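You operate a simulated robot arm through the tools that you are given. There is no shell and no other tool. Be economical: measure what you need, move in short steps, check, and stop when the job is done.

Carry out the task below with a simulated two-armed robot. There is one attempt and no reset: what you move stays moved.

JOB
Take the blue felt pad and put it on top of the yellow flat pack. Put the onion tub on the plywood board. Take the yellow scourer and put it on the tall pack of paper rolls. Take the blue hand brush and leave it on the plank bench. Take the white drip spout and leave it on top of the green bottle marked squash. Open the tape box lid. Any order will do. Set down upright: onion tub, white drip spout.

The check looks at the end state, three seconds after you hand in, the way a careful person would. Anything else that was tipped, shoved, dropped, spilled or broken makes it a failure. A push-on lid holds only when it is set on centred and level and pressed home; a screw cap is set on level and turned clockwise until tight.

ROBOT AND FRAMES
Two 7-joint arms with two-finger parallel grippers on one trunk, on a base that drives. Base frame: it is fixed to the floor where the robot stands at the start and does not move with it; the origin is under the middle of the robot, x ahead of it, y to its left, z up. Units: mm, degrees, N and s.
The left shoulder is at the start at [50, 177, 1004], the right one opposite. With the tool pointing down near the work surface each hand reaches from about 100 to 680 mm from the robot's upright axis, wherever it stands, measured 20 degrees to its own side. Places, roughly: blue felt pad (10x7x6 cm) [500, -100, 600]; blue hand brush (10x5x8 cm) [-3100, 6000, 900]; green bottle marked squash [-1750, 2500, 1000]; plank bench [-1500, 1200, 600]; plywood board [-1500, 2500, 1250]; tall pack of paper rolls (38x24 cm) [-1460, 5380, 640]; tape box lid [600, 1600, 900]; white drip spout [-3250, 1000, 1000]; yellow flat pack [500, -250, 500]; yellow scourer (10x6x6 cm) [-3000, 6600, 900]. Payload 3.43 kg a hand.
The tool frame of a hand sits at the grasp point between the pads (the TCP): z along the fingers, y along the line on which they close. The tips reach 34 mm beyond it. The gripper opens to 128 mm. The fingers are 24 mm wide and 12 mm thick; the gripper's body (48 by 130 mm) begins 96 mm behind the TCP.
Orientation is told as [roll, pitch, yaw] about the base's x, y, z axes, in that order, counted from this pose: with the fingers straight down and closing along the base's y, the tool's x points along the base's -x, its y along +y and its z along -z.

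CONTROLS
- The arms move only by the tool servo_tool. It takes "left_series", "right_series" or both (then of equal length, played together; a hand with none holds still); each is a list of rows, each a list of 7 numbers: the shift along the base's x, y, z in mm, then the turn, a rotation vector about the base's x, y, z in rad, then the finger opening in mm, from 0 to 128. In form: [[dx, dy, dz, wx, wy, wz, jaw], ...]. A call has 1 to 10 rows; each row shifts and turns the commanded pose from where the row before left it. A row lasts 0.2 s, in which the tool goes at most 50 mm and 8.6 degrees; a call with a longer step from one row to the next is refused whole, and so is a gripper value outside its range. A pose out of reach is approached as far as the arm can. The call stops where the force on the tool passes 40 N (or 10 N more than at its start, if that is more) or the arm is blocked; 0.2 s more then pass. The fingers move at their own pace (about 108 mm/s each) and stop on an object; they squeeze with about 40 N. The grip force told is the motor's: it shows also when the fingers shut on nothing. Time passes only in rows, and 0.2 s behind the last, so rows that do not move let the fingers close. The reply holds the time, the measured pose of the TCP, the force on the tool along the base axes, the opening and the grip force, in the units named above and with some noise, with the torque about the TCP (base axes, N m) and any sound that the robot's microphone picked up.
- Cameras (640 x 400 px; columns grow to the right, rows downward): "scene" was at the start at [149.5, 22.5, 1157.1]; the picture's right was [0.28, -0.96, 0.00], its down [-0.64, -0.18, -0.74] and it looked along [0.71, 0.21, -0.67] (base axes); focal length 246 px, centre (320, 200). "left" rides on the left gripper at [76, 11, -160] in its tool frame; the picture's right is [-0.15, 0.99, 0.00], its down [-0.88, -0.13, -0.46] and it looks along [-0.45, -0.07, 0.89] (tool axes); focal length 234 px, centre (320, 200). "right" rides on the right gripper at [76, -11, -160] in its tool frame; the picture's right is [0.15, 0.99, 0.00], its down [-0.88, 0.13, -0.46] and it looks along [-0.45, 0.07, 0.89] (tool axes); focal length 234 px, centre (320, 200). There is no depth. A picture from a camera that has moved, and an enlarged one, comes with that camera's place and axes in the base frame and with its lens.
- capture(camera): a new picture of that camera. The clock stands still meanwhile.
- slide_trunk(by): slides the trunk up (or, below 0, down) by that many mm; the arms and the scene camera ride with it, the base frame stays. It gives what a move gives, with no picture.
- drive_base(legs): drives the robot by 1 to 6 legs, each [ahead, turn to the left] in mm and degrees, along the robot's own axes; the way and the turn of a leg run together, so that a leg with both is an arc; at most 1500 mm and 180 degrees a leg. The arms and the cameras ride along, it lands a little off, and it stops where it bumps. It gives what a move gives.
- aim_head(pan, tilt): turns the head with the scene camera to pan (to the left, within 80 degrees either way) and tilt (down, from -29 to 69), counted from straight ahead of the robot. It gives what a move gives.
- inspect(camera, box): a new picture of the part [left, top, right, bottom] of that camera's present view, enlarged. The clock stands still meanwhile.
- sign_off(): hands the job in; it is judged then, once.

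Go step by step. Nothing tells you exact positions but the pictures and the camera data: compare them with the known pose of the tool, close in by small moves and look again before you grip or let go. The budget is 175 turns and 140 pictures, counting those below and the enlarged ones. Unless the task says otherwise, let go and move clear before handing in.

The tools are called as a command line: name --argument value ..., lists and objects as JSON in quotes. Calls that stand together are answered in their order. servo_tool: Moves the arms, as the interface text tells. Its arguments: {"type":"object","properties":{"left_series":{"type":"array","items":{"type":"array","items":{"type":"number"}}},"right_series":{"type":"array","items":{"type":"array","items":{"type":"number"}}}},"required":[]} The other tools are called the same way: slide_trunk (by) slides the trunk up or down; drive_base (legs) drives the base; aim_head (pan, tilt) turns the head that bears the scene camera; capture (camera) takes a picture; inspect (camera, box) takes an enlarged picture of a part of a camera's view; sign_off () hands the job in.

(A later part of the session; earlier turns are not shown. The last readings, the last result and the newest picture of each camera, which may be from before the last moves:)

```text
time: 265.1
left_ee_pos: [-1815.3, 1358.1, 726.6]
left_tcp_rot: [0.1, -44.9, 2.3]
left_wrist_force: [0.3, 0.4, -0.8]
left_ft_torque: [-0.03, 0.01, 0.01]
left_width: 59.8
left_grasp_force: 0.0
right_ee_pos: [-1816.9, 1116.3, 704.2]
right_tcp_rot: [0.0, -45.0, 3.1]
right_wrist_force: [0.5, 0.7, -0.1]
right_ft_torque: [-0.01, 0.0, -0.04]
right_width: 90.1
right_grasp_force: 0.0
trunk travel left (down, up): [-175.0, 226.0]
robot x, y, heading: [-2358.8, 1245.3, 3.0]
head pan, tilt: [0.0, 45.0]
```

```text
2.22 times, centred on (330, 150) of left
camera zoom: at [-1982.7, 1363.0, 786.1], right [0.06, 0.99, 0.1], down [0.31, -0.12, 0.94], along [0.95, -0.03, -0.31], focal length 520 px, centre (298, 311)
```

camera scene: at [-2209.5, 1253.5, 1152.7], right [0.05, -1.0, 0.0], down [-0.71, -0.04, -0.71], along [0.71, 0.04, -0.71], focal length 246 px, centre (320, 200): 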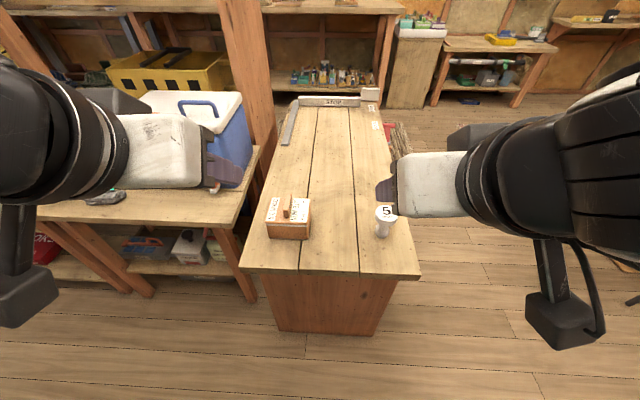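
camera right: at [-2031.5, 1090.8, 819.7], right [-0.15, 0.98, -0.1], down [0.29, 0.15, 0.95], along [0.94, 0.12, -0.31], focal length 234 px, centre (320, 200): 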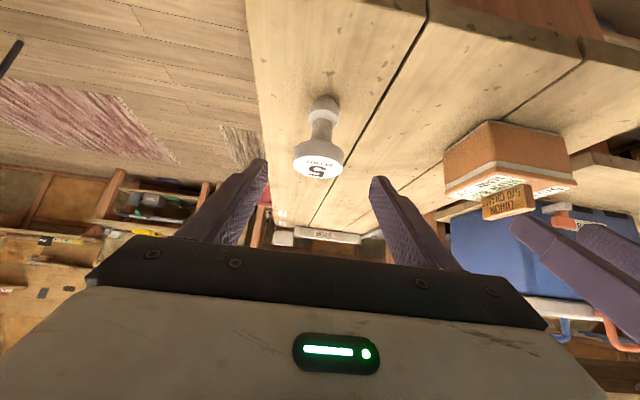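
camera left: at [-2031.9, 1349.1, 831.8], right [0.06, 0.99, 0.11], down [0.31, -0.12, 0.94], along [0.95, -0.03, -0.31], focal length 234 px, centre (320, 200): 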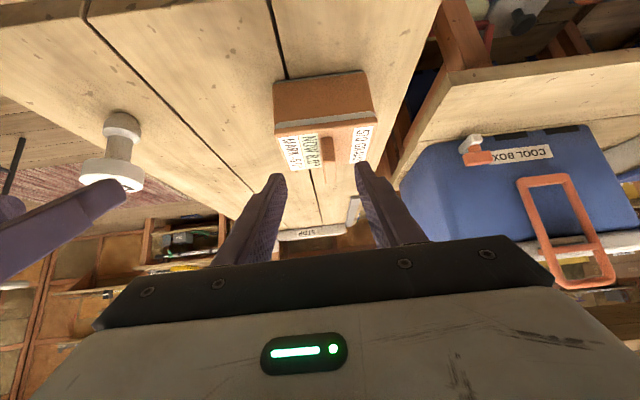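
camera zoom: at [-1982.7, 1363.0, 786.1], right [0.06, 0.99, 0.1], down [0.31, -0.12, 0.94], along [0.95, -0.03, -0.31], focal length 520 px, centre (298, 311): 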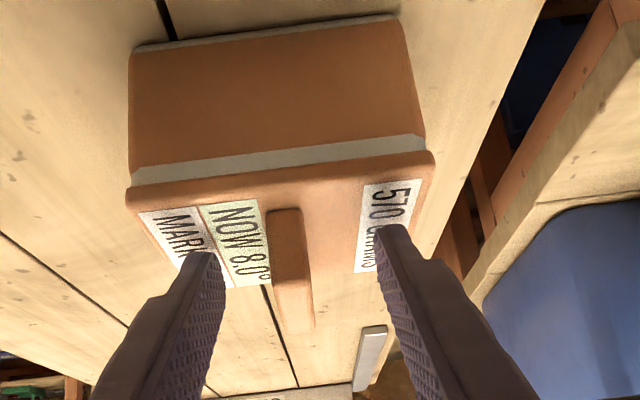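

servo_tool --left_series '[[2, -4, 0, 0, 0, 0, 60], [0, 0, 0, 0, 0, 0, 0], [0, 0, 0, 0, 0, 0, 0], [0, 0, 0, 0, 0, 0, 0], [0, 0, 10, 0, 0, 0, 0], [0, 0, 20, 0, 0, 0, 0], [0, 0, 30, 0, 0, 0, 0], [0, 0, 30, 0, 0, 0, 0], [0, 0, 0, 0, 0, 0, 0]]' --right_series '[[0, -2, 0, 0, 0, 0, 90], [0, 0, 0, 0, 0, 0, 20], [0, 0, 0, 0, 0, 0, 20], [0, 0, 0, 0, 0, 0, 20], [0, 0, 10, 0, 0, 0, 20], [0, 0, 20, 0, 0, 0, 20], [0, 0, 30, 0, 0, 0, 20], [0, 0, 30, 0, 0, 0, 20], [0, 0, 0, 0, 0, 0, 20]]'

capture --camera "right"

```text
time: 267.1
left_ee_pos: [-1814.8, 1354.0, 816.7]
left_tcp_rot: [0.0, -44.9, 2.3]
left_wrist_force: [-0.3, 0.6, -6.5]
left_ft_torque: [-0.01, 0.17, -0.02]
left_width: 13.7
left_grasp_force: 40.1
right_ee_pos: [-1819.7, 1110.0, 792.7]
right_tcp_rot: [-0.1, -45.1, 2.9]
right_wrist_force: [-0.2, 0.4, -1.3]
right_ft_torque: [-0.05, 0.01, 0.01]
right_width: 52.8
right_grasp_force: 39.8
trunk travel left (down, up): [-175.0, 226.0]
robot x, y, heading: [-2362.2, 1242.8, 2.9]
head pan, tilt: [0.0, 45.0]
```

```text
29 pictures are left
camera right: at [-1983.7, 1092.3, 852.5], right [-0.15, 0.98, -0.1], down [0.29, 0.15, 0.94], along [0.94, 0.12, -0.31], focal length 234 px, centre (320, 200)
```

right: 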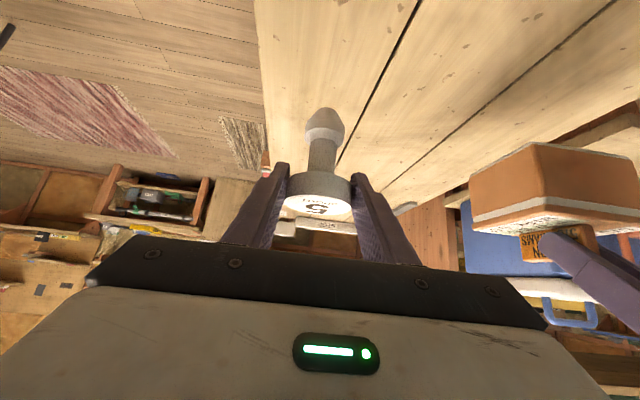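

Both are held in the pitched grip. I raise the trunk and drive to the shelf.

slide_trunk --by 226

drive_base --legs '[[-110, 0], [0, 87], [1060, 0], [0, -90]]'

aim_head --pan 0 --tilt 20

capture --camera "scene"

```text
time: 269.5
left_ee_pos: [-1814.5, 1353.8, 1042.6]
left_tcp_rot: [0.1, -44.9, 2.3]
left_wrist_force: [-0.3, 0.6, -7.3]
left_ft_torque: [-0.04, 0.15, -0.01]
left_width: 13.7
left_grasp_force: 39.9
right_ee_pos: [-1818.0, 1112.0, 1017.6]
right_tcp_rot: [0.1, -45.0, 2.8]
right_wrist_force: [-0.5, 0.0, -0.5]
right_ft_torque: [-0.01, -0.01, -0.03]
right_width: 53.0
right_grasp_force: 40.0
trunk travel left (down, up): [-401.0, 0.0]
robot x, y, heading: [-2360.4, 1245.5, 2.9]
head pan, tilt: [0.0, 45.0]
```

```text
time: 283.5
left_ee_pos: [-1897.3, 2330.3, 1043.2]
left_tcp_rot: [0.0, -44.9, -6.8]
left_wrist_force: [0.4, 0.1, -6.0]
left_ft_torque: [0.03, 0.17, 0.0]
left_width: 13.6
left_grasp_force: 40.6
right_ee_pos: [-1938.8, 2092.9, 1018.2]
right_tcp_rot: [0.1, -45.0, -6.1]
right_wrist_force: [0.2, 0.5, -1.0]
right_ft_torque: [-0.01, 0.02, 0.01]
right_width: 52.8
right_grasp_force: 39.9
trunk travel left (down, up): [-401.0, 0.0]
robot x, y, heading: [-2452.4, 2309.0, -6.3]
head pan, tilt: [0.0, 45.0]
```

```text
time: 284.4
left_ee_pos: [-1895.5, 2330.7, 1044.5]
left_tcp_rot: [0.1, -44.8, -6.7]
left_wrist_force: [-0.7, 0.1, -6.0]
left_ft_torque: [0.03, 0.12, 0.0]
left_width: 13.8
left_grasp_force: 39.7
right_ee_pos: [-1939.2, 2093.3, 1019.0]
right_tcp_rot: [0.2, -45.0, -6.1]
right_wrist_force: [0.2, -0.3, -1.3]
right_ft_torque: [0.01, 0.02, 0.01]
right_width: 53.0
right_grasp_force: 40.1
trunk travel left (down, up): [-401.0, 0.0]
robot x, y, heading: [-2450.6, 2309.6, -5.9]
head pan, tilt: [0.0, 20.0]
```

```text
28 pictures are left
camera scene: at [-2289.8, 2293.3, 1417.2], right [-0.11, -0.99, 0.0], down [-0.34, 0.04, -0.94], along [0.93, -0.1, -0.34], focal length 246 px, centre (320, 200)
```

scene: 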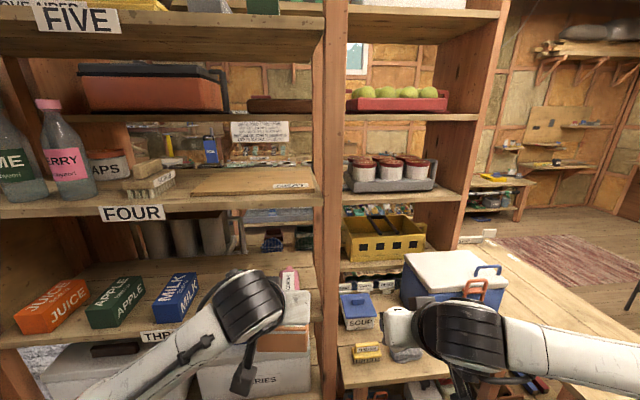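

Board corners put it at x -1738 to -1440, y 2251 to 2530. I raise the tub above shelf FOUR's level, pull the right hand back and straighten the heading.

servo_tool --left_series '[[-5, 0, 42, 0, 0, 0, 0], [-5, 0, 42, 0, 0, 0, 0], [0, 0, 43, 0, 0, 0, 0], [0, 0, 43, 0, 0, 0, 0], [0, 0, 43, 0, 0, 0, 0], [0, 0, 43, 0, 0, 0, 0], [0, 0, 43, 0, 0, 0, 0], [0, 0, 43, 0, 0, 0, 0], [0, 0, 0, 0, 0, 0, 0]]' --right_series '[[-15, 0, 5, 0, 0, 0, 20], [-15, 0, 5, 0, 0, 0, 20], [-15, 0, 5, 0, 0, 0, 20], [-15, 0, 5, 0, 0, 0, 20], [-15, 0, 0, 0, 0, 0, 20], [-15, 0, 0, 0, 0, 0, 20], [0, 0, 0, 0, 0, 0, 20], [0, 0, 0, 0, 0, 0, 20], [0, 0, 0, 0, 0, 0, 20]]'

drive_base --legs '[[0, 6], [110, 0]]'

capture --camera "scene"

```text
time: 286.4
left_ee_pos: [-1904.2, 2334.2, 1385.8]
left_tcp_rot: [0.1, -44.8, -6.9]
left_wrist_force: [-1.0, 0.1, -5.9]
left_ft_torque: [0.02, 0.17, -0.02]
left_width: 13.7
left_grasp_force: 40.2
right_ee_pos: [-2029.0, 2094.7, 1037.0]
right_tcp_rot: [0.0, -44.9, -6.1]
right_wrist_force: [0.7, 0.2, -1.8]
right_ft_torque: [0.01, -0.01, 0.0]
right_width: 52.7
right_grasp_force: 39.7
trunk travel left (down, up): [-401.0, 0.0]
robot x, y, heading: [-2454.1, 2310.0, -6.1]
head pan, tilt: [0.0, 20.0]
```

```text
time: 288.1
left_ee_pos: [-1798.4, 2391.2, 1385.4]
left_tcp_rot: [0.2, -44.8, -0.9]
left_wrist_force: [0.8, -0.4, -5.7]
left_ft_torque: [0.01, 0.17, 0.01]
left_width: 13.7
left_grasp_force: 40.6
right_ee_pos: [-1896.5, 2138.5, 1037.7]
right_tcp_rot: [0.1, -44.9, 0.0]
right_wrist_force: [0.1, 0.8, -2.0]
right_ft_torque: [0.02, 0.04, -0.01]
right_width: 52.5
right_grasp_force: 40.2
trunk travel left (down, up): [-401.0, 0.0]
robot x, y, heading: [-2341.7, 2310.8, 0.0]
head pan, tilt: [0.0, 20.0]
```

```text
27 pictures are left
camera scene: at [-2176.5, 2310.0, 1417.1], right [0.0, -1.0, 0.0], down [-0.34, 0.0, -0.94], along [0.94, 0.0, -0.34], focal length 246 px, centre (320, 200)
```

scene: 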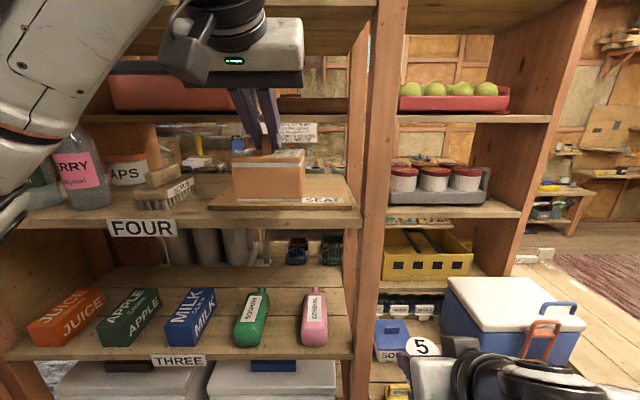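

The tub hangs upright in front of the board. I slide it in over the board, then lower.

servo_tool --left_series '[[22, 0, 0, 0, 0, 0, 0], [22, 0, 0, 0, 0, 0, 0], [22, 0, 0, 0, 0, 0, 0], [22, 0, 0, 0, 0, 0, 0], [22, 0, 0, 0, 0, 0, 0], [4, 0, -8, 0, 0, 0, 0], [0, 0, -8, 0, 0, 0, 0], [0, 0, 0, 0, 0, 0, 0]]'

inspect --camera "scene" --box '[160, 60, 380, 250]'

```text
time: 289.9
left_ee_pos: [-1684.3, 2391.0, 1369.5]
left_tcp_rot: [0.2, -44.8, -0.9]
left_wrist_force: [0.2, -0.2, -4.7]
left_ft_torque: [0.01, 0.15, -0.01]
left_width: 13.7
left_grasp_force: 40.1
right_ee_pos: [-1898.1, 2139.7, 1037.6]
right_tcp_rot: [0.1, -45.0, 0.0]
right_wrist_force: [0.1, 0.3, -0.9]
right_ft_torque: [-0.01, 0.06, -0.02]
right_width: 52.7
right_grasp_force: 39.8
trunk travel left (down, up): [-401.0, 0.0]
robot x, y, heading: [-2342.2, 2311.5, -0.2]
head pan, tilt: [0.0, 20.0]
```

```text
2.11 times, centred on (270, 155) of scene
camera zoom: at [-2177.4, 2310.0, 1417.2], right [0.0, -1.0, 0.0], down [-0.34, 0.0, -0.94], along [0.94, 0.0, -0.34], focal length 518 px, centre (425, 295)
```

zoom: 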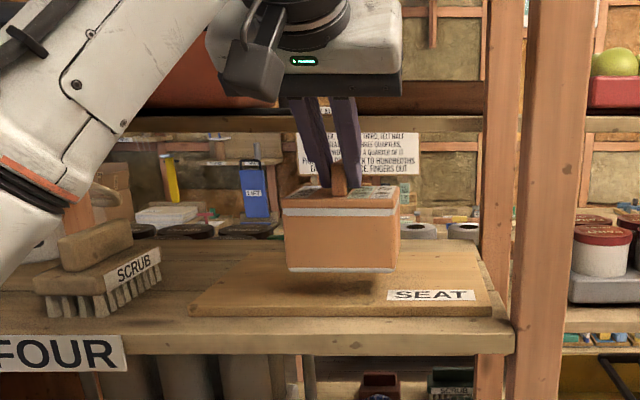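

The tub hovers over the board. I lower it to contact.

servo_tool --left_series '[[0, 0, -5, 0, 0, 0, 0], [0, 0, -5, 0, 0, 0, 0], [0, 0, -4, 0, 0, 0, 0], [0, 0, -3, 0, 0, 0, 0], [0, 0, -3, 0, 0, 0, 0], [0, 0, -3, 0, 0, 0, 0], [0, 0, -3, 0, 0, 0, 0], [0, 0, -3, 0, 0, 0, 0], [0, 0, -3, 0, 0, 0, 0], [0, 0, 0, 0, 0, 0, 0]]'

```text
time: 292.1
left_ee_pos: [-1684.7, 2390.6, 1338.0]
left_tcp_rot: [0.1, -45.2, -0.8]
left_wrist_force: [2.1, 0.3, 2.1]
left_ft_torque: [-0.25, 0.12, 0.04]
left_width: 13.8
left_grasp_force: 40.2
right_ee_pos: [-1897.1, 2140.0, 1037.6]
right_tcp_rot: [0.1, -45.0, -0.1]
right_wrist_force: [1.0, -0.1, -1.1]
right_ft_torque: [-0.01, 0.06, -0.02]
right_width: 52.8
right_grasp_force: 39.9
trunk travel left (down, up): [-401.0, 0.0]
robot x, y, heading: [-2342.3, 2310.2, -0.3]
head pan, tilt: [0.0, 20.0]
```

servo_tool --left_series '[[0, 0, -2, 0, 0, 0, 0], [0, 0, 0, 0, 0, 0, 0], [0, 0, 0, 0, 0, 0, 30], [0, 0, 0, 0, 0, 0, 60], [0, 0, 0, 0, 0, 0, 60], [-8, 0, 8, 0, 0, 0, 60], [-18, 0, 18, 0, 0, 0, 60], [-25, 0, 20, 0, 0, 0, 60], [-30, 0, 5, 0, 0, 0, 60], [-40, 0, 0, 0, 0, 0, 60]]'

inspect --camera "scene" --box '[160, 60, 380, 250]'

```text
time: 294.3
left_ee_pos: [-1808.4, 2393.9, 1385.1]
left_tcp_rot: [0.2, -44.9, -0.8]
left_wrist_force: [-0.2, -0.5, -0.1]
left_ft_torque: [0.02, -0.04, 0.01]
left_width: 59.8
left_grasp_force: 0.1
right_ee_pos: [-1899.3, 2139.6, 1038.9]
right_tcp_rot: [0.1, -45.1, -0.2]
right_wrist_force: [-0.8, 0.2, -0.8]
right_ft_torque: [-0.03, 0.02, 0.01]
right_width: 52.7
right_grasp_force: 39.9
trunk travel left (down, up): [-401.0, 0.0]
robot x, y, heading: [-2339.7, 2309.3, 0.1]
head pan, tilt: [0.0, 20.0]
```

```text
2.11 times, centred on (270, 155) of scene
camera zoom: at [-2179.1, 2310.2, 1417.5], right [0.0, -1.0, 0.0], down [-0.34, 0.0, -0.94], along [0.94, 0.0, -0.34], focal length 518 px, centre (425, 295)
```

zoom: 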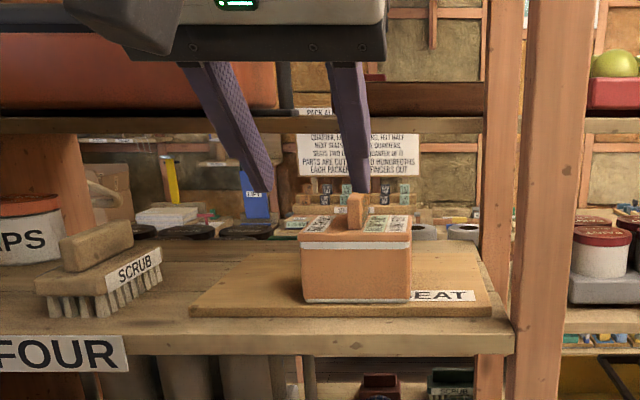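

The onion tub stands upright on the board. Now the spout: I shift the robot north so that the right hand faces the squash bottle on shelf THREE.

drive_base --legs '[[-130, 0], [0, 90], [280, 0], [0, -90], [110, 0]]'

aim_head --pan -12 --tilt 35

capture --camera "scene"

```text
time: 305.6
left_ee_pos: [-1823.6, 2669.5, 1384.4]
left_tcp_rot: [0.2, -44.9, -1.2]
left_wrist_force: [-0.2, 0.2, -0.6]
left_ft_torque: [-0.01, 0.0, -0.06]
left_width: 60.1
left_grasp_force: 0.0
right_ee_pos: [-1914.7, 2416.0, 1039.0]
right_tcp_rot: [0.2, -45.0, -0.4]
right_wrist_force: [0.2, 0.5, -1.1]
right_ft_torque: [0.0, 0.03, 0.0]
right_width: 52.4
right_grasp_force: 39.8
trunk travel left (down, up): [-401.0, 0.0]
robot x, y, heading: [-2358.8, 2593.0, -0.7]
head pan, tilt: [0.0, 20.0]
```

```text
time: 306.4
left_ee_pos: [-1824.3, 2669.5, 1385.2]
left_tcp_rot: [0.2, -44.9, -1.2]
left_wrist_force: [0.1, 0.4, 0.4]
left_ft_torque: [0.01, 0.04, -0.01]
left_width: 60.0
left_grasp_force: 0.2
right_ee_pos: [-1916.2, 2416.5, 1038.1]
right_tcp_rot: [0.1, -45.0, -0.6]
right_wrist_force: [-0.7, 0.6, -0.4]
right_ft_torque: [-0.03, 0.02, 0.01]
right_width: 52.8
right_grasp_force: 40.3
trunk travel left (down, up): [-401.0, 0.0]
robot x, y, heading: [-2358.3, 2589.3, -0.2]
head pan, tilt: [-12.0, 35.0]
```

```text
24 pictures are left
camera scene: at [-2202.4, 2571.4, 1393.6], right [-0.22, -0.98, 0.0], down [-0.56, 0.12, -0.82], along [0.8, -0.18, -0.57], focal length 246 px, centre (320, 200)
```

scene: 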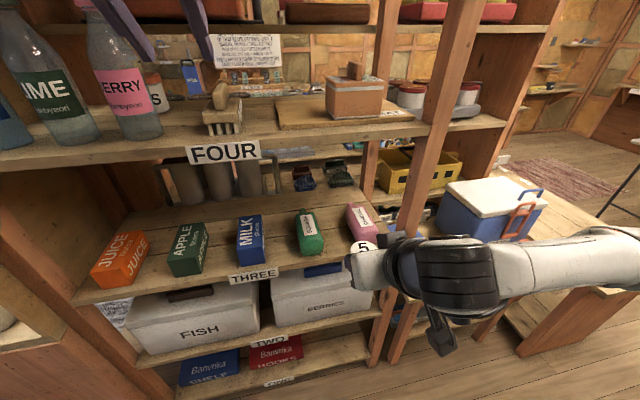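

inspect --camera "scene" --box '[220, 180, 420, 310]'

```text
3.08 times, centred on (320, 245) of scene
camera zoom: at [-2202.4, 2571.4, 1393.6], right [-0.22, -0.98, 0.0], down [-0.56, 0.12, -0.82], along [0.8, -0.18, -0.57], focal length 758 px, centre (320, 62)
```

zoom: 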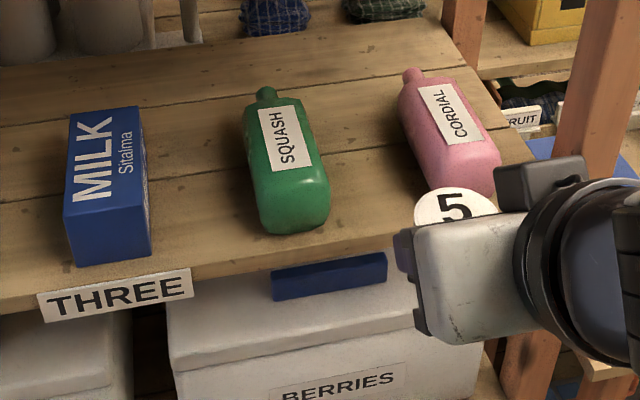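

The squash bottle lies flat with its top at z ≈ 923, centred near [-1665, 2482]. I bring the spout in over it.

servo_tool --left_series '[[-20, 0, 0, 0, 0, 0, 60], [-20, 0, 0, 0, 0, 0, 60], [-20, 0, 0, 0, 0, 0, 60], [-20, 0, 0, 0, 0, 0, 60], [0, 0, 0, 0, 0, 0, 60], [0, 0, 0, 0, 0, 0, 60], [0, 0, 0, 0, 0, 0, 60], [0, 0, 0, 0, 0, 0, 60], [0, 0, 0, 0, 0, 0, 60]]' --right_series '[[0, 33, 8, 0, 0, 0, 20], [0, 33, 8, 0, 0, 0, 20], [37, 0, 0, 0, 0, 0, 20], [37, 0, 0, 0, 0, 0, 20], [37, 0, 0, 0, 0, 0, 20], [37, 0, 0, 0, 0, 0, 20], [37, 0, 0, 0, 0, 0, 20], [34, 0, -10, 0, 0, 0, 20], [0, 0, 0, 0, 0, 0, 20]]'

inspect --camera "scene" --box '[220, 150, 420, 280]'

```text
time: 308.4
left_ee_pos: [-1906.0, 2668.3, 1385.9]
left_tcp_rot: [0.2, -44.9, -1.2]
left_wrist_force: [0.4, 0.5, -0.1]
left_ft_torque: [-0.01, 0.02, -0.02]
left_width: 60.1
left_grasp_force: 0.1
right_ee_pos: [-1696.1, 2485.4, 1045.3]
right_tcp_rot: [0.1, -45.0, -0.4]
right_wrist_force: [0.2, -0.2, -1.2]
right_ft_torque: [0.01, 0.03, -0.03]
right_width: 52.5
right_grasp_force: 39.1
trunk travel left (down, up): [-401.0, 0.0]
robot x, y, heading: [-2358.4, 2591.2, -0.2]
head pan, tilt: [-12.0, 35.0]
```

```text
3.08 times, centred on (320, 215) of scene
camera zoom: at [-2202.7, 2571.2, 1393.6], right [-0.22, -0.98, 0.0], down [-0.56, 0.12, -0.82], along [0.8, -0.18, -0.57], focal length 758 px, centre (320, 154)
```

zoom: 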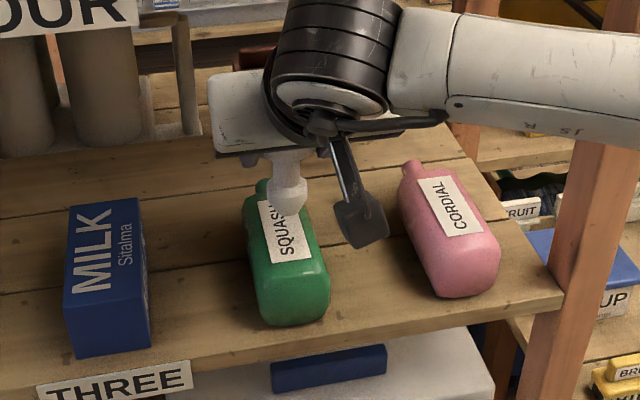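

The spout's foot is in line above the label's middle. I lower it to contact.

servo_tool --right_series '[[0, 0, -8, 0, 0, 0, 20], [0, 0, -6, 0, 0, 0, 20], [0, 0, -4, 0, 0, 0, 20], [0, 0, -3, 0, 0, 0, 20], [0, 0, -3, 0, 0, 0, 20], [0, 0, -2, 0, 0, 0, 20], [0, 0, 0, 0, 0, 0, 20]]'

inspect --camera "scene" --box '[260, 180, 360, 260]'

```text
time: 310.0
left_ee_pos: [-1905.9, 2668.9, 1387.3]
left_tcp_rot: [0.2, -44.8, -1.2]
left_wrist_force: [-0.5, 0.6, -0.1]
left_ft_torque: [0.02, -0.03, 0.01]
left_width: 60.2
left_grasp_force: 0.0
right_ee_pos: [-1697.8, 2483.6, 1017.6]
right_tcp_rot: [0.1, -45.0, -0.6]
right_wrist_force: [0.4, -0.1, -1.5]
right_ft_torque: [-0.02, 0.02, 0.0]
right_width: 52.8
right_grasp_force: 40.1
trunk travel left (down, up): [-401.0, 0.0]
robot x, y, heading: [-2357.1, 2592.0, -0.4]
head pan, tilt: [-12.0, 35.0]
```

```text
5.00 times, centred on (310, 220) of scene
camera zoom: at [-2202.3, 2571.4, 1393.5], right [-0.22, -0.98, 0.0], down [-0.56, 0.12, -0.82], along [0.8, -0.18, -0.57], focal length 1231 px, centre (370, 100)
```

zoom: 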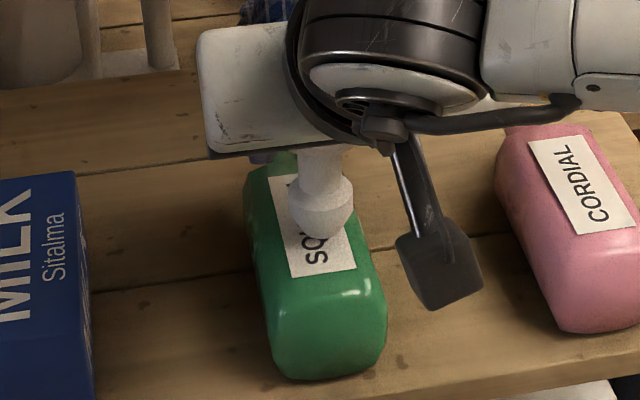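

servo_tool --right_series '[[0, 2, -3, 0, 0, 0, 20], [0, 0, -3, 0, 0, 0, 20], [0, 0, -3, 0, 0, 0, 20], [0, 0, -2, 0, 0, 0, 20], [0, 0, -2, 0, 0, 0, 20], [0, 0, -2, 0, 0, 0, 20], [0, 0, 0, 0, 0, 0, 20]]'

```text
time: 311.6
left_ee_pos: [-1907.1, 2669.0, 1387.3]
left_tcp_rot: [0.1, -45.0, -1.2]
left_wrist_force: [0.9, 0.9, 0.4]
left_ft_torque: [-0.01, 0.01, -0.02]
left_width: 59.9
left_grasp_force: 0.1
right_ee_pos: [-1696.8, 2485.7, 1008.5]
right_tcp_rot: [0.1, -45.5, -0.6]
right_wrist_force: [1.3, -1.5, 18.7]
right_ft_torque: [-0.18, -0.46, -0.05]
right_width: 52.7
right_grasp_force: 39.8
trunk travel left (down, up): [-401.0, 0.0]
robot x, y, heading: [-2357.3, 2590.1, -0.5]
head pan, tilt: [-12.0, 35.0]
```

It rests on the bottle. I relieve the pressure, open wide and withdraw straight back.

servo_tool --right_series '[[0, 0, 3, 0, 0, 0, 20], [0, 0, 0, 0, 0, 0, 60], [0, 0, 0, 0, 0, 0, 86], [0, 0, 0, 0, 0, 0, 86], [-15, 0, 5, 0, 0, 0, 86], [-30, 0, 8, 0, 0, 0, 86], [-40, 0, 8, 0, 0, 0, 86], [-45, 0, 5, 0, 0, 0, 86], [-45, 0, 0, 0, 0, 0, 86], [0, 0, 0, 0, 0, 0, 86]]'

inspect --camera "scene" --box '[220, 150, 420, 280]'

```text
time: 313.8
left_ee_pos: [-1904.9, 2668.4, 1385.6]
left_tcp_rot: [0.2, -45.0, -1.2]
left_wrist_force: [-0.4, 0.8, -0.2]
left_ft_torque: [0.0, -0.01, 0.02]
left_width: 60.0
left_grasp_force: 0.1
right_ee_pos: [-1870.9, 2482.0, 1032.2]
right_tcp_rot: [0.1, -45.1, -0.5]
right_wrist_force: [0.6, -0.5, 0.2]
right_ft_torque: [0.01, 0.02, -0.01]
right_width: 85.9
right_grasp_force: 0.1
trunk travel left (down, up): [-401.0, 0.0]
robot x, y, heading: [-2355.9, 2588.2, -0.7]
head pan, tilt: [-12.0, 35.0]
```

```text
3.08 times, centred on (320, 215) of scene
camera zoom: at [-2202.1, 2571.5, 1393.5], right [-0.22, -0.98, 0.0], down [-0.56, 0.12, -0.82], along [0.8, -0.18, -0.57], focal length 758 px, centre (320, 154)
```

zoom: 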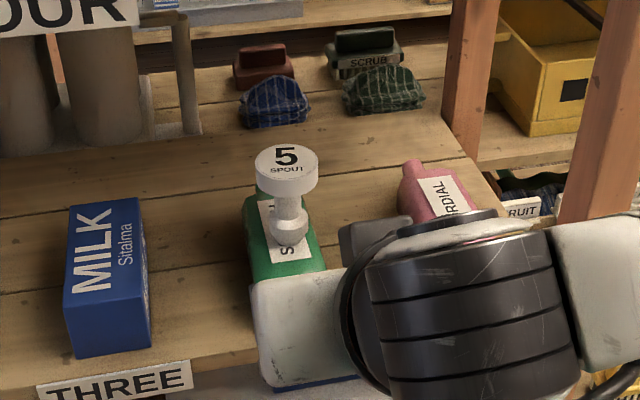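

The spout stands upright on the squash bottle. I turn both hands down again, lower the trunk and head north for the scourer and brush.

drive_base --legs '[[-160, 0]]'

servo_tool --left_series '[[-5, 0, 0, 0, 0.131, 0, 60], [-5, 0, 0, 0, 0.131, 0, 60], [-5, 0, 0, 0, 0.131, 0, 60], [-5, 0, 0, 0, 0.131, 0, 60], [-5, 0, 0, 0, 0.131, 0, 60], [-5, 0, 0, 0, 0.13, 0, 60]]' --right_series '[[-5, 0, 35, 0, 0.131, 0, 60], [-5, 0, 40, 0, 0.131, 0, 60], [-5, 0, 40, 0, 0.131, 0, 60], [-5, 0, 40, 0, 0.131, 0, 60], [-5, 0, 40, 0, 0.131, 0, 60], [-5, 0, 40, 0, 0.13, 0, 60]]'

slide_trunk --by -200

drive_base --legs '[[0, 91], [1400, 0]]'

aim_head --pan 10 --tilt 15

capture --camera "scene"

```text
time: 315.2
left_ee_pos: [-2067.6, 2669.9, 1386.5]
left_tcp_rot: [0.2, -44.9, -1.1]
left_wrist_force: [0.1, -0.5, 0.2]
left_ft_torque: [-0.03, -0.03, -0.02]
left_width: 60.2
left_grasp_force: 0.0
right_ee_pos: [-2032.0, 2484.6, 1033.2]
right_tcp_rot: [0.1, -45.0, -0.5]
right_wrist_force: [-0.6, -0.2, -1.2]
right_ft_torque: [-0.02, -0.02, 0.01]
right_width: 86.1
right_grasp_force: 0.1
trunk travel left (down, up): [-401.0, 0.0]
robot x, y, heading: [-2517.3, 2592.7, -0.2]
head pan, tilt: [-12.0, 35.0]
```

```text
time: 316.6
left_ee_pos: [-2098.7, 2669.5, 1387.3]
left_tcp_rot: [-0.7, 0.0, -0.8]
left_wrist_force: [-0.3, -0.5, -0.9]
left_ft_torque: [-0.01, -0.02, -0.02]
left_width: 60.0
left_grasp_force: 0.0
right_ee_pos: [-2062.0, 2485.2, 1270.0]
right_tcp_rot: [-0.1, 0.1, -0.1]
right_wrist_force: [0.6, 0.6, 0.0]
right_ft_torque: [0.05, -0.04, 0.01]
right_width: 59.9
right_grasp_force: 0.1
trunk travel left (down, up): [-401.0, 0.0]
robot x, y, heading: [-2518.7, 2589.5, -0.3]
head pan, tilt: [-12.0, 35.0]
```

```text
time: 318.8
left_ee_pos: [-2097.0, 2670.3, 1185.9]
left_tcp_rot: [-0.7, 0.0, -0.8]
left_wrist_force: [-0.2, 0.6, 0.9]
left_ft_torque: [0.0, 0.01, -0.01]
left_width: 60.1
left_grasp_force: 0.0
right_ee_pos: [-2060.9, 2484.8, 1067.7]
right_tcp_rot: [-0.2, -0.2, -0.4]
right_wrist_force: [0.7, 0.5, 0.2]
right_ft_torque: [0.0, 0.0, -0.01]
right_width: 59.9
right_grasp_force: 0.1
trunk travel left (down, up): [-201.0, 200.0]
robot x, y, heading: [-2514.6, 2591.5, -0.2]
head pan, tilt: [-12.0, 35.0]
```

```text
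time: 329.4
left_ee_pos: [-2507.0, 4384.6, 1184.6]
left_tcp_rot: [-0.7, 0.1, 85.9]
left_wrist_force: [-1.0, 0.1, -0.3]
left_ft_torque: [0.03, 0.01, -0.01]
left_width: 60.0
left_grasp_force: 0.1
right_ee_pos: [-2321.7, 4410.1, 1067.6]
right_tcp_rot: [-0.2, 0.0, 86.3]
right_wrist_force: [0.3, -0.4, -0.2]
right_ft_torque: [0.04, 0.0, 0.02]
right_width: 60.0
right_grasp_force: 0.1
trunk travel left (down, up): [-201.0, 200.0]
robot x, y, heading: [-2455.7, 3961.7, 85.9]
head pan, tilt: [-12.0, 35.0]
```

```text
time: 330.2
left_ee_pos: [-2508.8, 4384.1, 1185.5]
left_tcp_rot: [-0.6, 0.1, 86.0]
left_wrist_force: [0.3, 0.4, 0.0]
left_ft_torque: [-0.02, 0.02, -0.02]
left_width: 60.1
left_grasp_force: 0.1
right_ee_pos: [-2321.2, 4411.2, 1068.3]
right_tcp_rot: [-0.2, 0.0, 86.3]
right_wrist_force: [0.1, 0.7, 0.1]
right_ft_torque: [-0.01, -0.02, 0.02]
right_width: 60.1
right_grasp_force: 0.1
trunk travel left (down, up): [-201.0, 200.0]
robot x, y, heading: [-2456.3, 3961.5, 86.0]
head pan, tilt: [10.0, 15.0]
```

```text
19 pictures are left
camera scene: at [-2461.8, 4121.6, 1225.4], right [0.99, 0.11, 0.0], down [0.03, -0.26, -0.97], along [-0.1, 0.96, -0.26], focal length 246 px, centre (320, 200)
```

scene: 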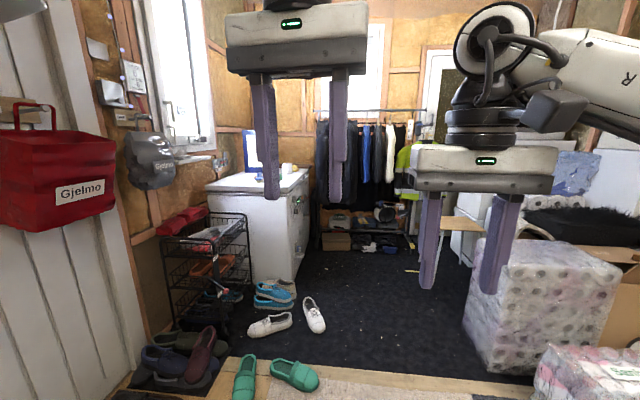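

I see the freezer chest with things on top, shoes on the floor and the paper packs on the right. I steer a clear line at x ≈ -2130 between the shoes and the packs.

drive_base --legs '[[0, -16], [1000, 0], [0, 20], [1000, 0]]'

aim_head --pan 60 --tilt 25

capture --camera "scene"

```text
time: 342.2
left_ee_pos: [-2173.9, 6310.0, 1185.2]
left_tcp_rot: [-0.6, 0.1, 89.3]
left_wrist_force: [-0.3, 0.6, 0.3]
left_ft_torque: [0.0, -0.04, -0.01]
left_width: 59.9
left_grasp_force: 0.0
right_ee_pos: [-1987.7, 6345.1, 1069.2]
right_tcp_rot: [-0.2, 0.0, 89.8]
right_wrist_force: [-0.1, 0.6, -0.2]
right_ft_torque: [-0.01, 0.0, 0.03]
right_width: 60.2
right_grasp_force: 0.1
trunk travel left (down, up): [-201.0, 200.0]
robot x, y, heading: [-2096.9, 5884.8, 89.3]
head pan, tilt: [10.0, 15.0]
```

```text
time: 343.4
left_ee_pos: [-2173.4, 6308.8, 1184.8]
left_tcp_rot: [-0.7, 0.1, 89.3]
left_wrist_force: [-0.3, 0.3, 0.3]
left_ft_torque: [0.0, -0.02, 0.01]
left_width: 60.0
left_grasp_force: 0.0
right_ee_pos: [-1987.0, 6345.5, 1069.4]
right_tcp_rot: [-0.2, -0.1, 89.8]
right_wrist_force: [-0.2, 0.4, -0.1]
right_ft_torque: [-0.01, -0.07, 0.01]
right_width: 59.9
right_grasp_force: 0.0
trunk travel left (down, up): [-201.0, 200.0]
robot x, y, heading: [-2093.7, 5886.0, 89.7]
head pan, tilt: [60.0, 25.0]
```

```text
18 pictures are left
camera scene: at [-2175.4, 6003.4, 1209.3], right [0.51, 0.86, 0.0], down [0.36, -0.21, -0.91], along [-0.78, 0.46, -0.42], focal length 246 px, centre (320, 200)
```

scene: 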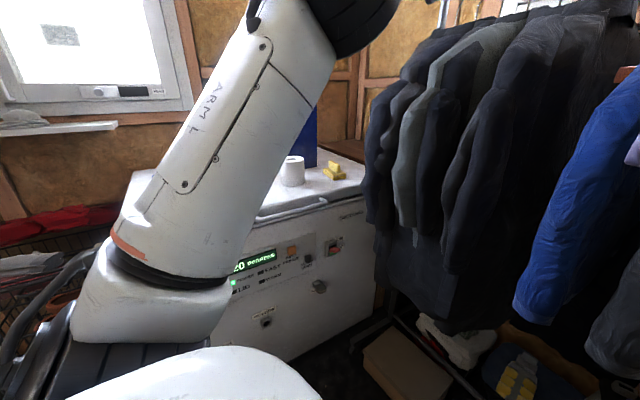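

The scourer is on the freezer at about [-2968, 6541], close to the hanging coats. I drive diagonally to a spot by the freezer, well away from the shoes, and look for the brush.

drive_base --legs '[[0, 69], [470, 0], [0, 20]]'

aim_head --pan -12 --tilt 32

capture --camera "scene"

```text
time: 349.4
left_ee_pos: [-2906.9, 6133.1, 1194.2]
left_tcp_rot: [-2.2, -1.2, 156.5]
left_wrist_force: [-0.3, -0.3, 0.7]
left_ft_torque: [0.12, -0.06, -0.01]
left_width: 60.3
left_grasp_force: 0.1
right_ee_pos: [-2873.7, 6293.0, 1088.9]
right_tcp_rot: [-3.6, -2.6, 160.6]
right_wrist_force: [0.0, 0.0, 0.2]
right_ft_torque: [0.0, -0.03, 0.02]
right_width: 60.2
right_grasp_force: 0.0
trunk travel left (down, up): [-201.0, 200.0]
robot x, y, heading: [-2520.6, 6014.9, 156.7]
head pan, tilt: [60.0, 25.0]
stopped in leg 3: the robot was blocked; the commanded pose is now the measured one
```

```text
time: 350.9
left_ee_pos: [-2905.3, 6132.2, 1195.8]
left_tcp_rot: [-2.1, -1.5, 156.5]
left_wrist_force: [-0.4, -0.1, 0.1]
left_ft_torque: [0.0, 0.01, -0.02]
left_width: 59.8
left_grasp_force: 0.0
right_ee_pos: [-2874.1, 6292.2, 1089.6]
right_tcp_rot: [-3.8, -2.6, 160.6]
right_wrist_force: [0.5, 0.6, -0.2]
right_ft_torque: [0.02, -0.01, 0.03]
right_width: 60.0
right_grasp_force: 0.0
trunk travel left (down, up): [-201.0, 200.0]
robot x, y, heading: [-2523.0, 6022.6, 156.5]
head pan, tilt: [-12.0, 32.0]
```

```text
17 pictures are left
camera scene: at [-2646.5, 6068.5, 1202.3], right [0.58, 0.82, 0.02], down [0.42, -0.27, -0.86], along [-0.7, 0.51, -0.5], focal length 246 px, centre (320, 200)
```

scene: 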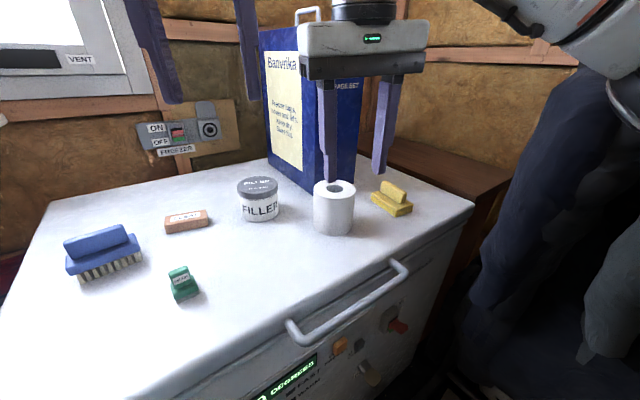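

The right arm touched the coats while turning. The brush is at about [-3154, 5951] and the scourer at about [-2980, 6538]. I pull the right hand in and turn right, so that the left hand can take the scourer from the freezer side.

servo_tool --left_series '[[-15, -15, 0, 0, 0, 0, 70], [-15, -15, 0, 0, 0, 0, 70], [-15, -15, 0, 0, 0, 0, 70], [-15, -15, 0, 0, 0, 0, 70]]' --right_series '[[25, -25, 0, 0, 0, 0, 60], [25, -25, 0, 0, 0, 0, 60], [20, -20, 0, 0, 0, 0, 60], [20, -20, 0, 0, 0, 0, 60]]'

drive_base --legs '[[0, -38], [45, 0]]'

aim_head --pan 15 --tilt 35

capture --camera "left"

```text
time: 352.1
left_ee_pos: [-2962.5, 6083.0, 1194.6]
left_tcp_rot: [-1.8, -1.1, 156.3]
left_wrist_force: [-0.6, 0.2, 0.3]
left_ft_torque: [0.03, -0.03, 0.02]
left_width: 69.9
left_grasp_force: 0.1
right_ee_pos: [-2779.6, 6209.9, 1087.4]
right_tcp_rot: [-3.2, -3.2, 159.9]
right_wrist_force: [0.8, 0.0, 0.7]
right_ft_torque: [0.04, 0.03, -0.02]
right_width: 60.1
right_grasp_force: 0.0
trunk travel left (down, up): [-201.0, 200.0]
robot x, y, heading: [-2518.0, 6016.0, 156.3]
head pan, tilt: [-12.0, 32.0]
stopped in row 4 (left hand): the arm was blocked; the commanded pose is now the measured one
```

```text
time: 353.4
left_ee_pos: [-2941.1, 6209.3, 1187.5]
left_tcp_rot: [-1.5, -0.3, 141.3]
left_wrist_force: [0.0, -1.0, -0.9]
left_ft_torque: [0.09, -0.1, 0.02]
left_width: 70.2
left_grasp_force: 0.1
right_ee_pos: [-2734.0, 6226.1, 1061.2]
right_tcp_rot: [-8.5, -1.1, 155.6]
right_wrist_force: [-0.7, -0.1, -0.5]
right_ft_torque: [-0.05, -0.03, -0.02]
right_width: 59.8
right_grasp_force: 0.1
trunk travel left (down, up): [-201.0, 200.0]
robot x, y, heading: [-2521.1, 6020.2, 142.6]
head pan, tilt: [-12.0, 32.0]
stopped in leg 1: the robot was blocked; the commanded pose is now the measured one
```

```text
time: 354.3
left_ee_pos: [-2941.8, 6208.6, 1187.9]
left_tcp_rot: [-1.5, -0.3, 141.3]
left_wrist_force: [-0.1, 0.8, 0.8]
left_ft_torque: [-0.02, 0.04, 0.02]
left_width: 69.9
left_grasp_force: 0.0
right_ee_pos: [-2734.1, 6225.4, 1060.8]
right_tcp_rot: [-8.6, -1.0, 155.6]
right_wrist_force: [-0.2, 0.4, 0.3]
right_ft_torque: [0.01, 0.04, -0.01]
right_width: 60.0
right_grasp_force: 0.0
trunk travel left (down, up): [-201.0, 200.0]
robot x, y, heading: [-2520.4, 6021.1, 143.0]
head pan, tilt: [15.0, 35.0]
```

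```text
16 pictures are left
camera left: at [-2891.2, 6150.7, 1347.0], right [-0.73, -0.68, -0.02], down [-0.61, 0.64, 0.46], along [-0.3, 0.35, -0.89], focal length 234 px, centre (320, 200)
```

left: 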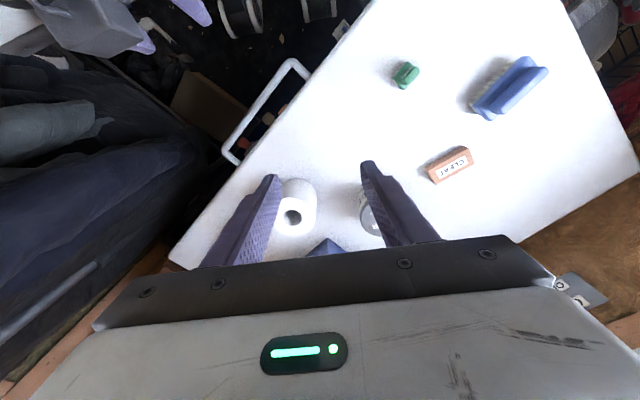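

The right arm is caught at the coats. I look at it before freeing it.

aim_head --pan -65 --tilt 15

capture --camera "scene"

```text
time: 355.9
left_ee_pos: [-2941.7, 6209.7, 1187.3]
left_tcp_rot: [-1.4, -0.3, 141.3]
left_wrist_force: [0.9, -0.8, -0.8]
left_ft_torque: [-0.01, 0.01, 0.01]
left_width: 69.9
left_grasp_force: 0.0
right_ee_pos: [-2734.5, 6225.9, 1061.0]
right_tcp_rot: [-8.5, -1.0, 155.4]
right_wrist_force: [0.5, -0.1, -0.8]
right_ft_torque: [0.03, -0.01, -0.01]
right_width: 60.1
right_grasp_force: 0.0
trunk travel left (down, up): [-201.0, 200.0]
robot x, y, heading: [-2520.5, 6020.6, 142.5]
head pan, tilt: [-65.0, 15.0]
```

```text
15 pictures are left
camera scene: at [-2561.4, 6139.4, 1227.3], right [0.98, -0.21, 0.0], down [-0.05, -0.24, -0.97], along [0.21, 0.95, -0.24], focal length 246 px, centre (320, 200)
```

scene: 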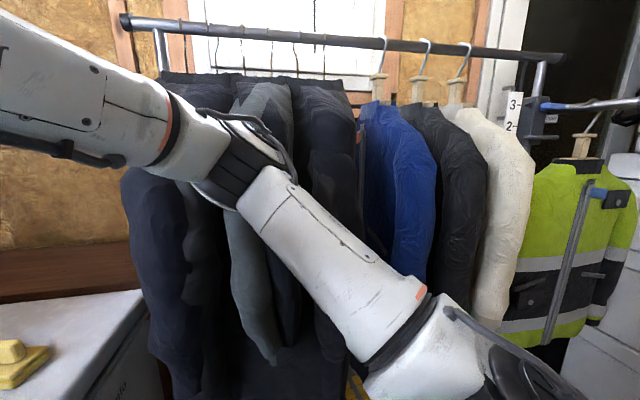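

The right elbow is pressed lightly against the coats. I back straight out to free it.

drive_base --legs '[[-220, 0]]'

```text
time: 357.6
left_ee_pos: [-2755.3, 6085.2, 1185.3]
left_tcp_rot: [-0.6, 0.0, 141.1]
left_wrist_force: [-0.9, -0.5, 0.4]
left_ft_torque: [0.01, -0.01, -0.05]
left_width: 69.6
left_grasp_force: 0.1
right_ee_pos: [-2549.7, 6101.2, 1058.9]
right_tcp_rot: [-7.3, -0.8, 154.7]
right_wrist_force: [-0.8, -0.6, -0.1]
right_ft_torque: [0.0, -0.01, 0.0]
right_width: 60.0
right_grasp_force: 0.1
trunk travel left (down, up): [-201.0, 200.0]
robot x, y, heading: [-2337.3, 5881.2, 142.3]
head pan, tilt: [-65.0, 15.0]
```

It's free. I re-approach with a different path: a short diagonal, then turn right so that the right arm stays away from the coats and the left hand faces the scourer.

drive_base --legs '[[0, 3], [174, 0], [0, -28], [90, 0]]'

aim_head --pan 15 --tilt 35

capture --camera "scene"

```text
time: 361.6
left_ee_pos: [-2794.5, 6370.3, 1198.4]
left_tcp_rot: [-1.0, -1.7, 116.3]
left_wrist_force: [-0.3, -0.3, 0.6]
left_ft_torque: [-0.01, -0.02, 0.01]
left_width: 70.0
left_grasp_force: 0.1
right_ee_pos: [-2602.5, 6303.1, 1067.0]
right_tcp_rot: [-8.0, -2.3, 130.1]
right_wrist_force: [-0.6, 0.1, -0.2]
right_ft_torque: [0.01, 0.02, -0.01]
right_width: 60.0
right_grasp_force: 0.0
trunk travel left (down, up): [-201.0, 200.0]
robot x, y, heading: [-2520.6, 6031.5, 117.4]
head pan, tilt: [-65.0, 15.0]
```

```text
time: 363.1
left_ee_pos: [-2796.3, 6371.5, 1198.3]
left_tcp_rot: [-0.9, -1.6, 116.4]
left_wrist_force: [-0.1, 0.8, 0.1]
left_ft_torque: [-0.01, -0.01, 0.02]
left_width: 70.1
left_grasp_force: 0.0
right_ee_pos: [-2603.4, 6303.1, 1067.6]
right_tcp_rot: [-8.0, -2.3, 130.0]
right_wrist_force: [0.5, -0.2, 0.1]
right_ft_torque: [0.0, 0.01, -0.03]
right_width: 60.5
right_grasp_force: 0.0
trunk travel left (down, up): [-201.0, 200.0]
robot x, y, heading: [-2522.1, 6030.0, 117.4]
head pan, tilt: [15.0, 35.0]
```

```text
14 pictures are left
camera scene: at [-2606.2, 6133.2, 1197.9], right [0.74, 0.67, 0.01], down [0.38, -0.4, -0.83], along [-0.56, 0.62, -0.55], focal length 246 px, centre (320, 200)
```

scene: 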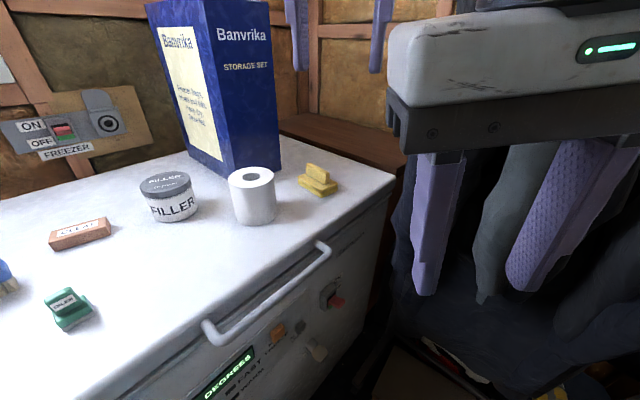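

The way is clear. The scourer is at about [-2990, 6553, 887] with its ridge roughly along x. I swing the left hand out over the freezer, turn it, and drive a little closer.

servo_tool --left_series '[[-27, 6, 0, 0, 0, 0.1, 70], [-27, 6, 0, 0, 0, 0.1, 70], [-27, 6, 0, 0, 0, 0.12, 70], [-27, 6, 0, 0, 0, 0.12, 70], [-20, 6, 0, 0, 0, 0.14, 70], [0, 0, -10, 0, 0, 0.14, 70], [0, 0, -20, 0, 0, 0.14, 70], [0, 0, -20, 0, 0, 0.14, 70]]'

drive_base --legs '[[60, 0]]'

capture --camera "left"

```text
time: 365.1
left_ee_pos: [-2914.7, 6390.0, 1124.7]
left_tcp_rot: [-2.0, -0.4, 173.8]
left_wrist_force: [0.3, 0.2, 1.1]
left_ft_torque: [-0.05, -0.02, -0.01]
left_width: 69.8
left_grasp_force: 0.0
left hand out of reach, approached as far as the arm can: row 3, 4, 5
right_ee_pos: [-2605.6, 6305.0, 1069.1]
right_tcp_rot: [-8.0, -2.4, 130.0]
right_wrist_force: [0.6, 0.5, 0.2]
right_ft_torque: [0.0, 0.0, 0.0]
right_width: 59.9
right_grasp_force: 0.0
trunk travel left (down, up): [-201.0, 200.0]
robot x, y, heading: [-2522.7, 6030.8, 117.3]
head pan, tilt: [15.0, 35.0]
stopped in row 8 (left hand): the arm was blocked; the commanded pose is now the measured one
```

```text
time: 366.1
left_ee_pos: [-2917.0, 6386.7, 1128.3]
left_tcp_rot: [-2.2, -0.5, 173.9]
left_wrist_force: [0.0, 0.4, 0.2]
left_ft_torque: [0.03, -0.03, -0.01]
left_width: 69.9
left_grasp_force: 0.0
right_ee_pos: [-2604.7, 6303.7, 1067.9]
right_tcp_rot: [-8.2, -2.5, 130.1]
right_wrist_force: [0.9, 0.0, -0.4]
right_ft_torque: [0.01, -0.02, 0.0]
right_width: 59.9
right_grasp_force: 0.1
trunk travel left (down, up): [-201.0, 200.0]
robot x, y, heading: [-2523.1, 6035.6, 117.5]
head pan, tilt: [15.0, 35.0]
```

```text
13 pictures are left
camera left: at [-2841.2, 6362.8, 1287.1], right [-0.25, -0.97, -0.04], down [-0.86, 0.2, 0.47], along [-0.45, 0.15, -0.88], focal length 234 px, centre (320, 200)
```

left: 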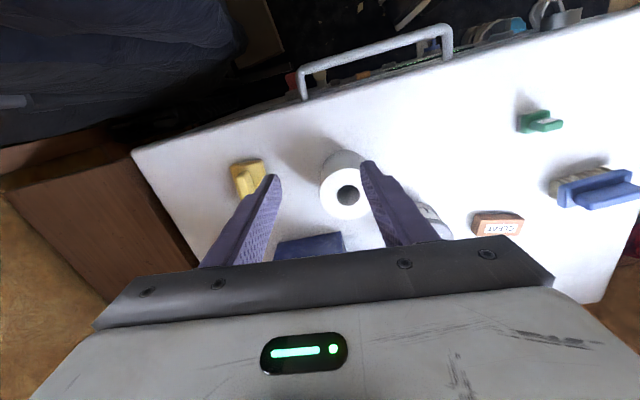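

The scourer is at about [-2978, 6552]. I extend the left hand toward it, tilting the fingers westward to gain reach.

servo_tool --left_series '[[0, 20, 5, 0, 0.12, 0, 70], [0, 30, 0, 0, 0.12, 0, 70], [0, 35, 0, 0, 0.12, 0, 70], [0, 35, 0, 0, 0.12, 0, 70], [0, 35, 0, 0, 0.12, 0, 70], [0, 10, -30, 0, 0, 0, 70], [0, 0, -40, 0, 0, 0, 70], [0, 0, -40, 0, 0, 0, 70], [0, 0, 0, 0, 0, 0, 70]]'

capture --camera "left"

```text
time: 367.1
left_ee_pos: [-2891.8, 6463.0, 1132.9]
left_tcp_rot: [2.7, -26.9, 173.5]
left_wrist_force: [11.3, -132.4, -38.4]
left_ft_torque: [18.77, 5.71, -14.15]
left_width: 70.2
left_grasp_force: 0.0
left hand out of reach, approached as far as the arm can: row 3, 4, 5
right_ee_pos: [-2608.9, 6304.5, 1070.2]
right_tcp_rot: [-8.0, -2.4, 130.0]
right_wrist_force: [0.6, 0.5, -0.3]
right_ft_torque: [0.0, -0.03, 0.02]
right_width: 60.1
right_grasp_force: 0.1
trunk travel left (down, up): [-201.0, 200.0]
robot x, y, heading: [-2521.3, 6028.2, 117.6]
head pan, tilt: [15.0, 35.0]
stopped in row 5 (left hand): the force on the tool passed its limit (the readings are from after the stop); the commanded pose is now the measured one
```

```text
12 pictures are left
camera left: at [-2752.1, 6444.1, 1241.2], right [-0.22, -0.97, 0.11], down [-0.56, 0.22, 0.8], along [-0.8, 0.11, -0.59], focal length 234 px, centre (320, 200)
```

left: 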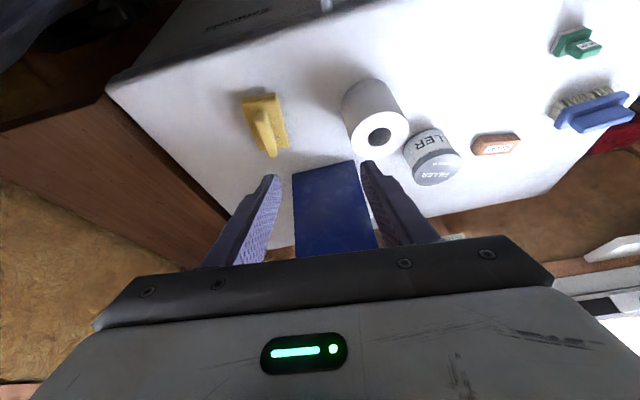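

The coats are what the tilted wrist pressed against. I back the left hand off upright and tuck the right hand away to the east, so that the base can get closer.

servo_tool --left_series '[[0, -30, 5, 0, -0.1, 0, 70], [0, -30, 0, 0, -0.12, 0, 70], [0, -10, 0, 0, -0.13, 0, 70], [0, 0, 0, 0, -0.12, 0, 70], [-5, 0, 0, 0, 0, 0, 70], [-5, 0, 0, 0, 0, 0, 70], [0, 0, 0, 0, 0, 0, 70], [0, 0, 0, 0, 0, 0, 70]]' --right_series '[[20, -20, 0, 0, 0, 0, 60], [35, -20, 0, 0, 0, 0, 60], [40, -10, 0, 0, 0, -0.1, 60], [40, -5, 0, 0, 0, -0.1, 60], [40, 0, 0, 0, 0, -0.1, 60], [40, 0, 0, 0, 0, -0.1, 60], [40, 0, 0, 0, 0, -0.1, 60], [0, 0, 0, 0, 0, 0, 60]]'

drive_base --legs '[[0, 20], [85, 0], [0, -20], [20, 0]]'

```text
time: 368.9
left_ee_pos: [-2905.2, 6421.4, 1122.5]
left_tcp_rot: [0.7, -0.1, 174.2]
left_wrist_force: [-0.1, 0.2, 0.1]
left_ft_torque: [-0.01, 0.02, 0.0]
left_width: 70.3
left_grasp_force: 0.1
right_ee_pos: [-2355.9, 6274.6, 1060.4]
right_tcp_rot: [-7.2, -0.8, 101.0]
right_wrist_force: [0.1, -0.7, 0.1]
right_ft_torque: [0.01, 0.03, -0.01]
right_width: 59.6
right_grasp_force: 0.1
trunk travel left (down, up): [-201.0, 200.0]
robot x, y, heading: [-2525.2, 6034.0, 117.6]
head pan, tilt: [15.0, 35.0]
```

```text
time: 371.5
left_ee_pos: [-3036.2, 6309.4, 1124.5]
left_tcp_rot: [0.2, -0.1, -168.3]
left_wrist_force: [0.0, 0.3, 0.5]
left_ft_torque: [0.04, 0.01, 0.01]
left_width: 69.9
left_grasp_force: 0.1
right_ee_pos: [-2468.9, 6332.8, 1063.3]
right_tcp_rot: [-7.5, -2.4, 119.1]
right_wrist_force: [0.4, -0.3, 0.2]
right_ft_torque: [-0.02, 0.02, 0.01]
right_width: 60.2
right_grasp_force: 0.1
trunk travel left (down, up): [-201.0, 200.0]
robot x, y, heading: [-2530.5, 6087.8, 134.7]
head pan, tilt: [15.0, 35.0]
stopped in leg 3: the robot was blocked; the commanded pose is now the measured one
```

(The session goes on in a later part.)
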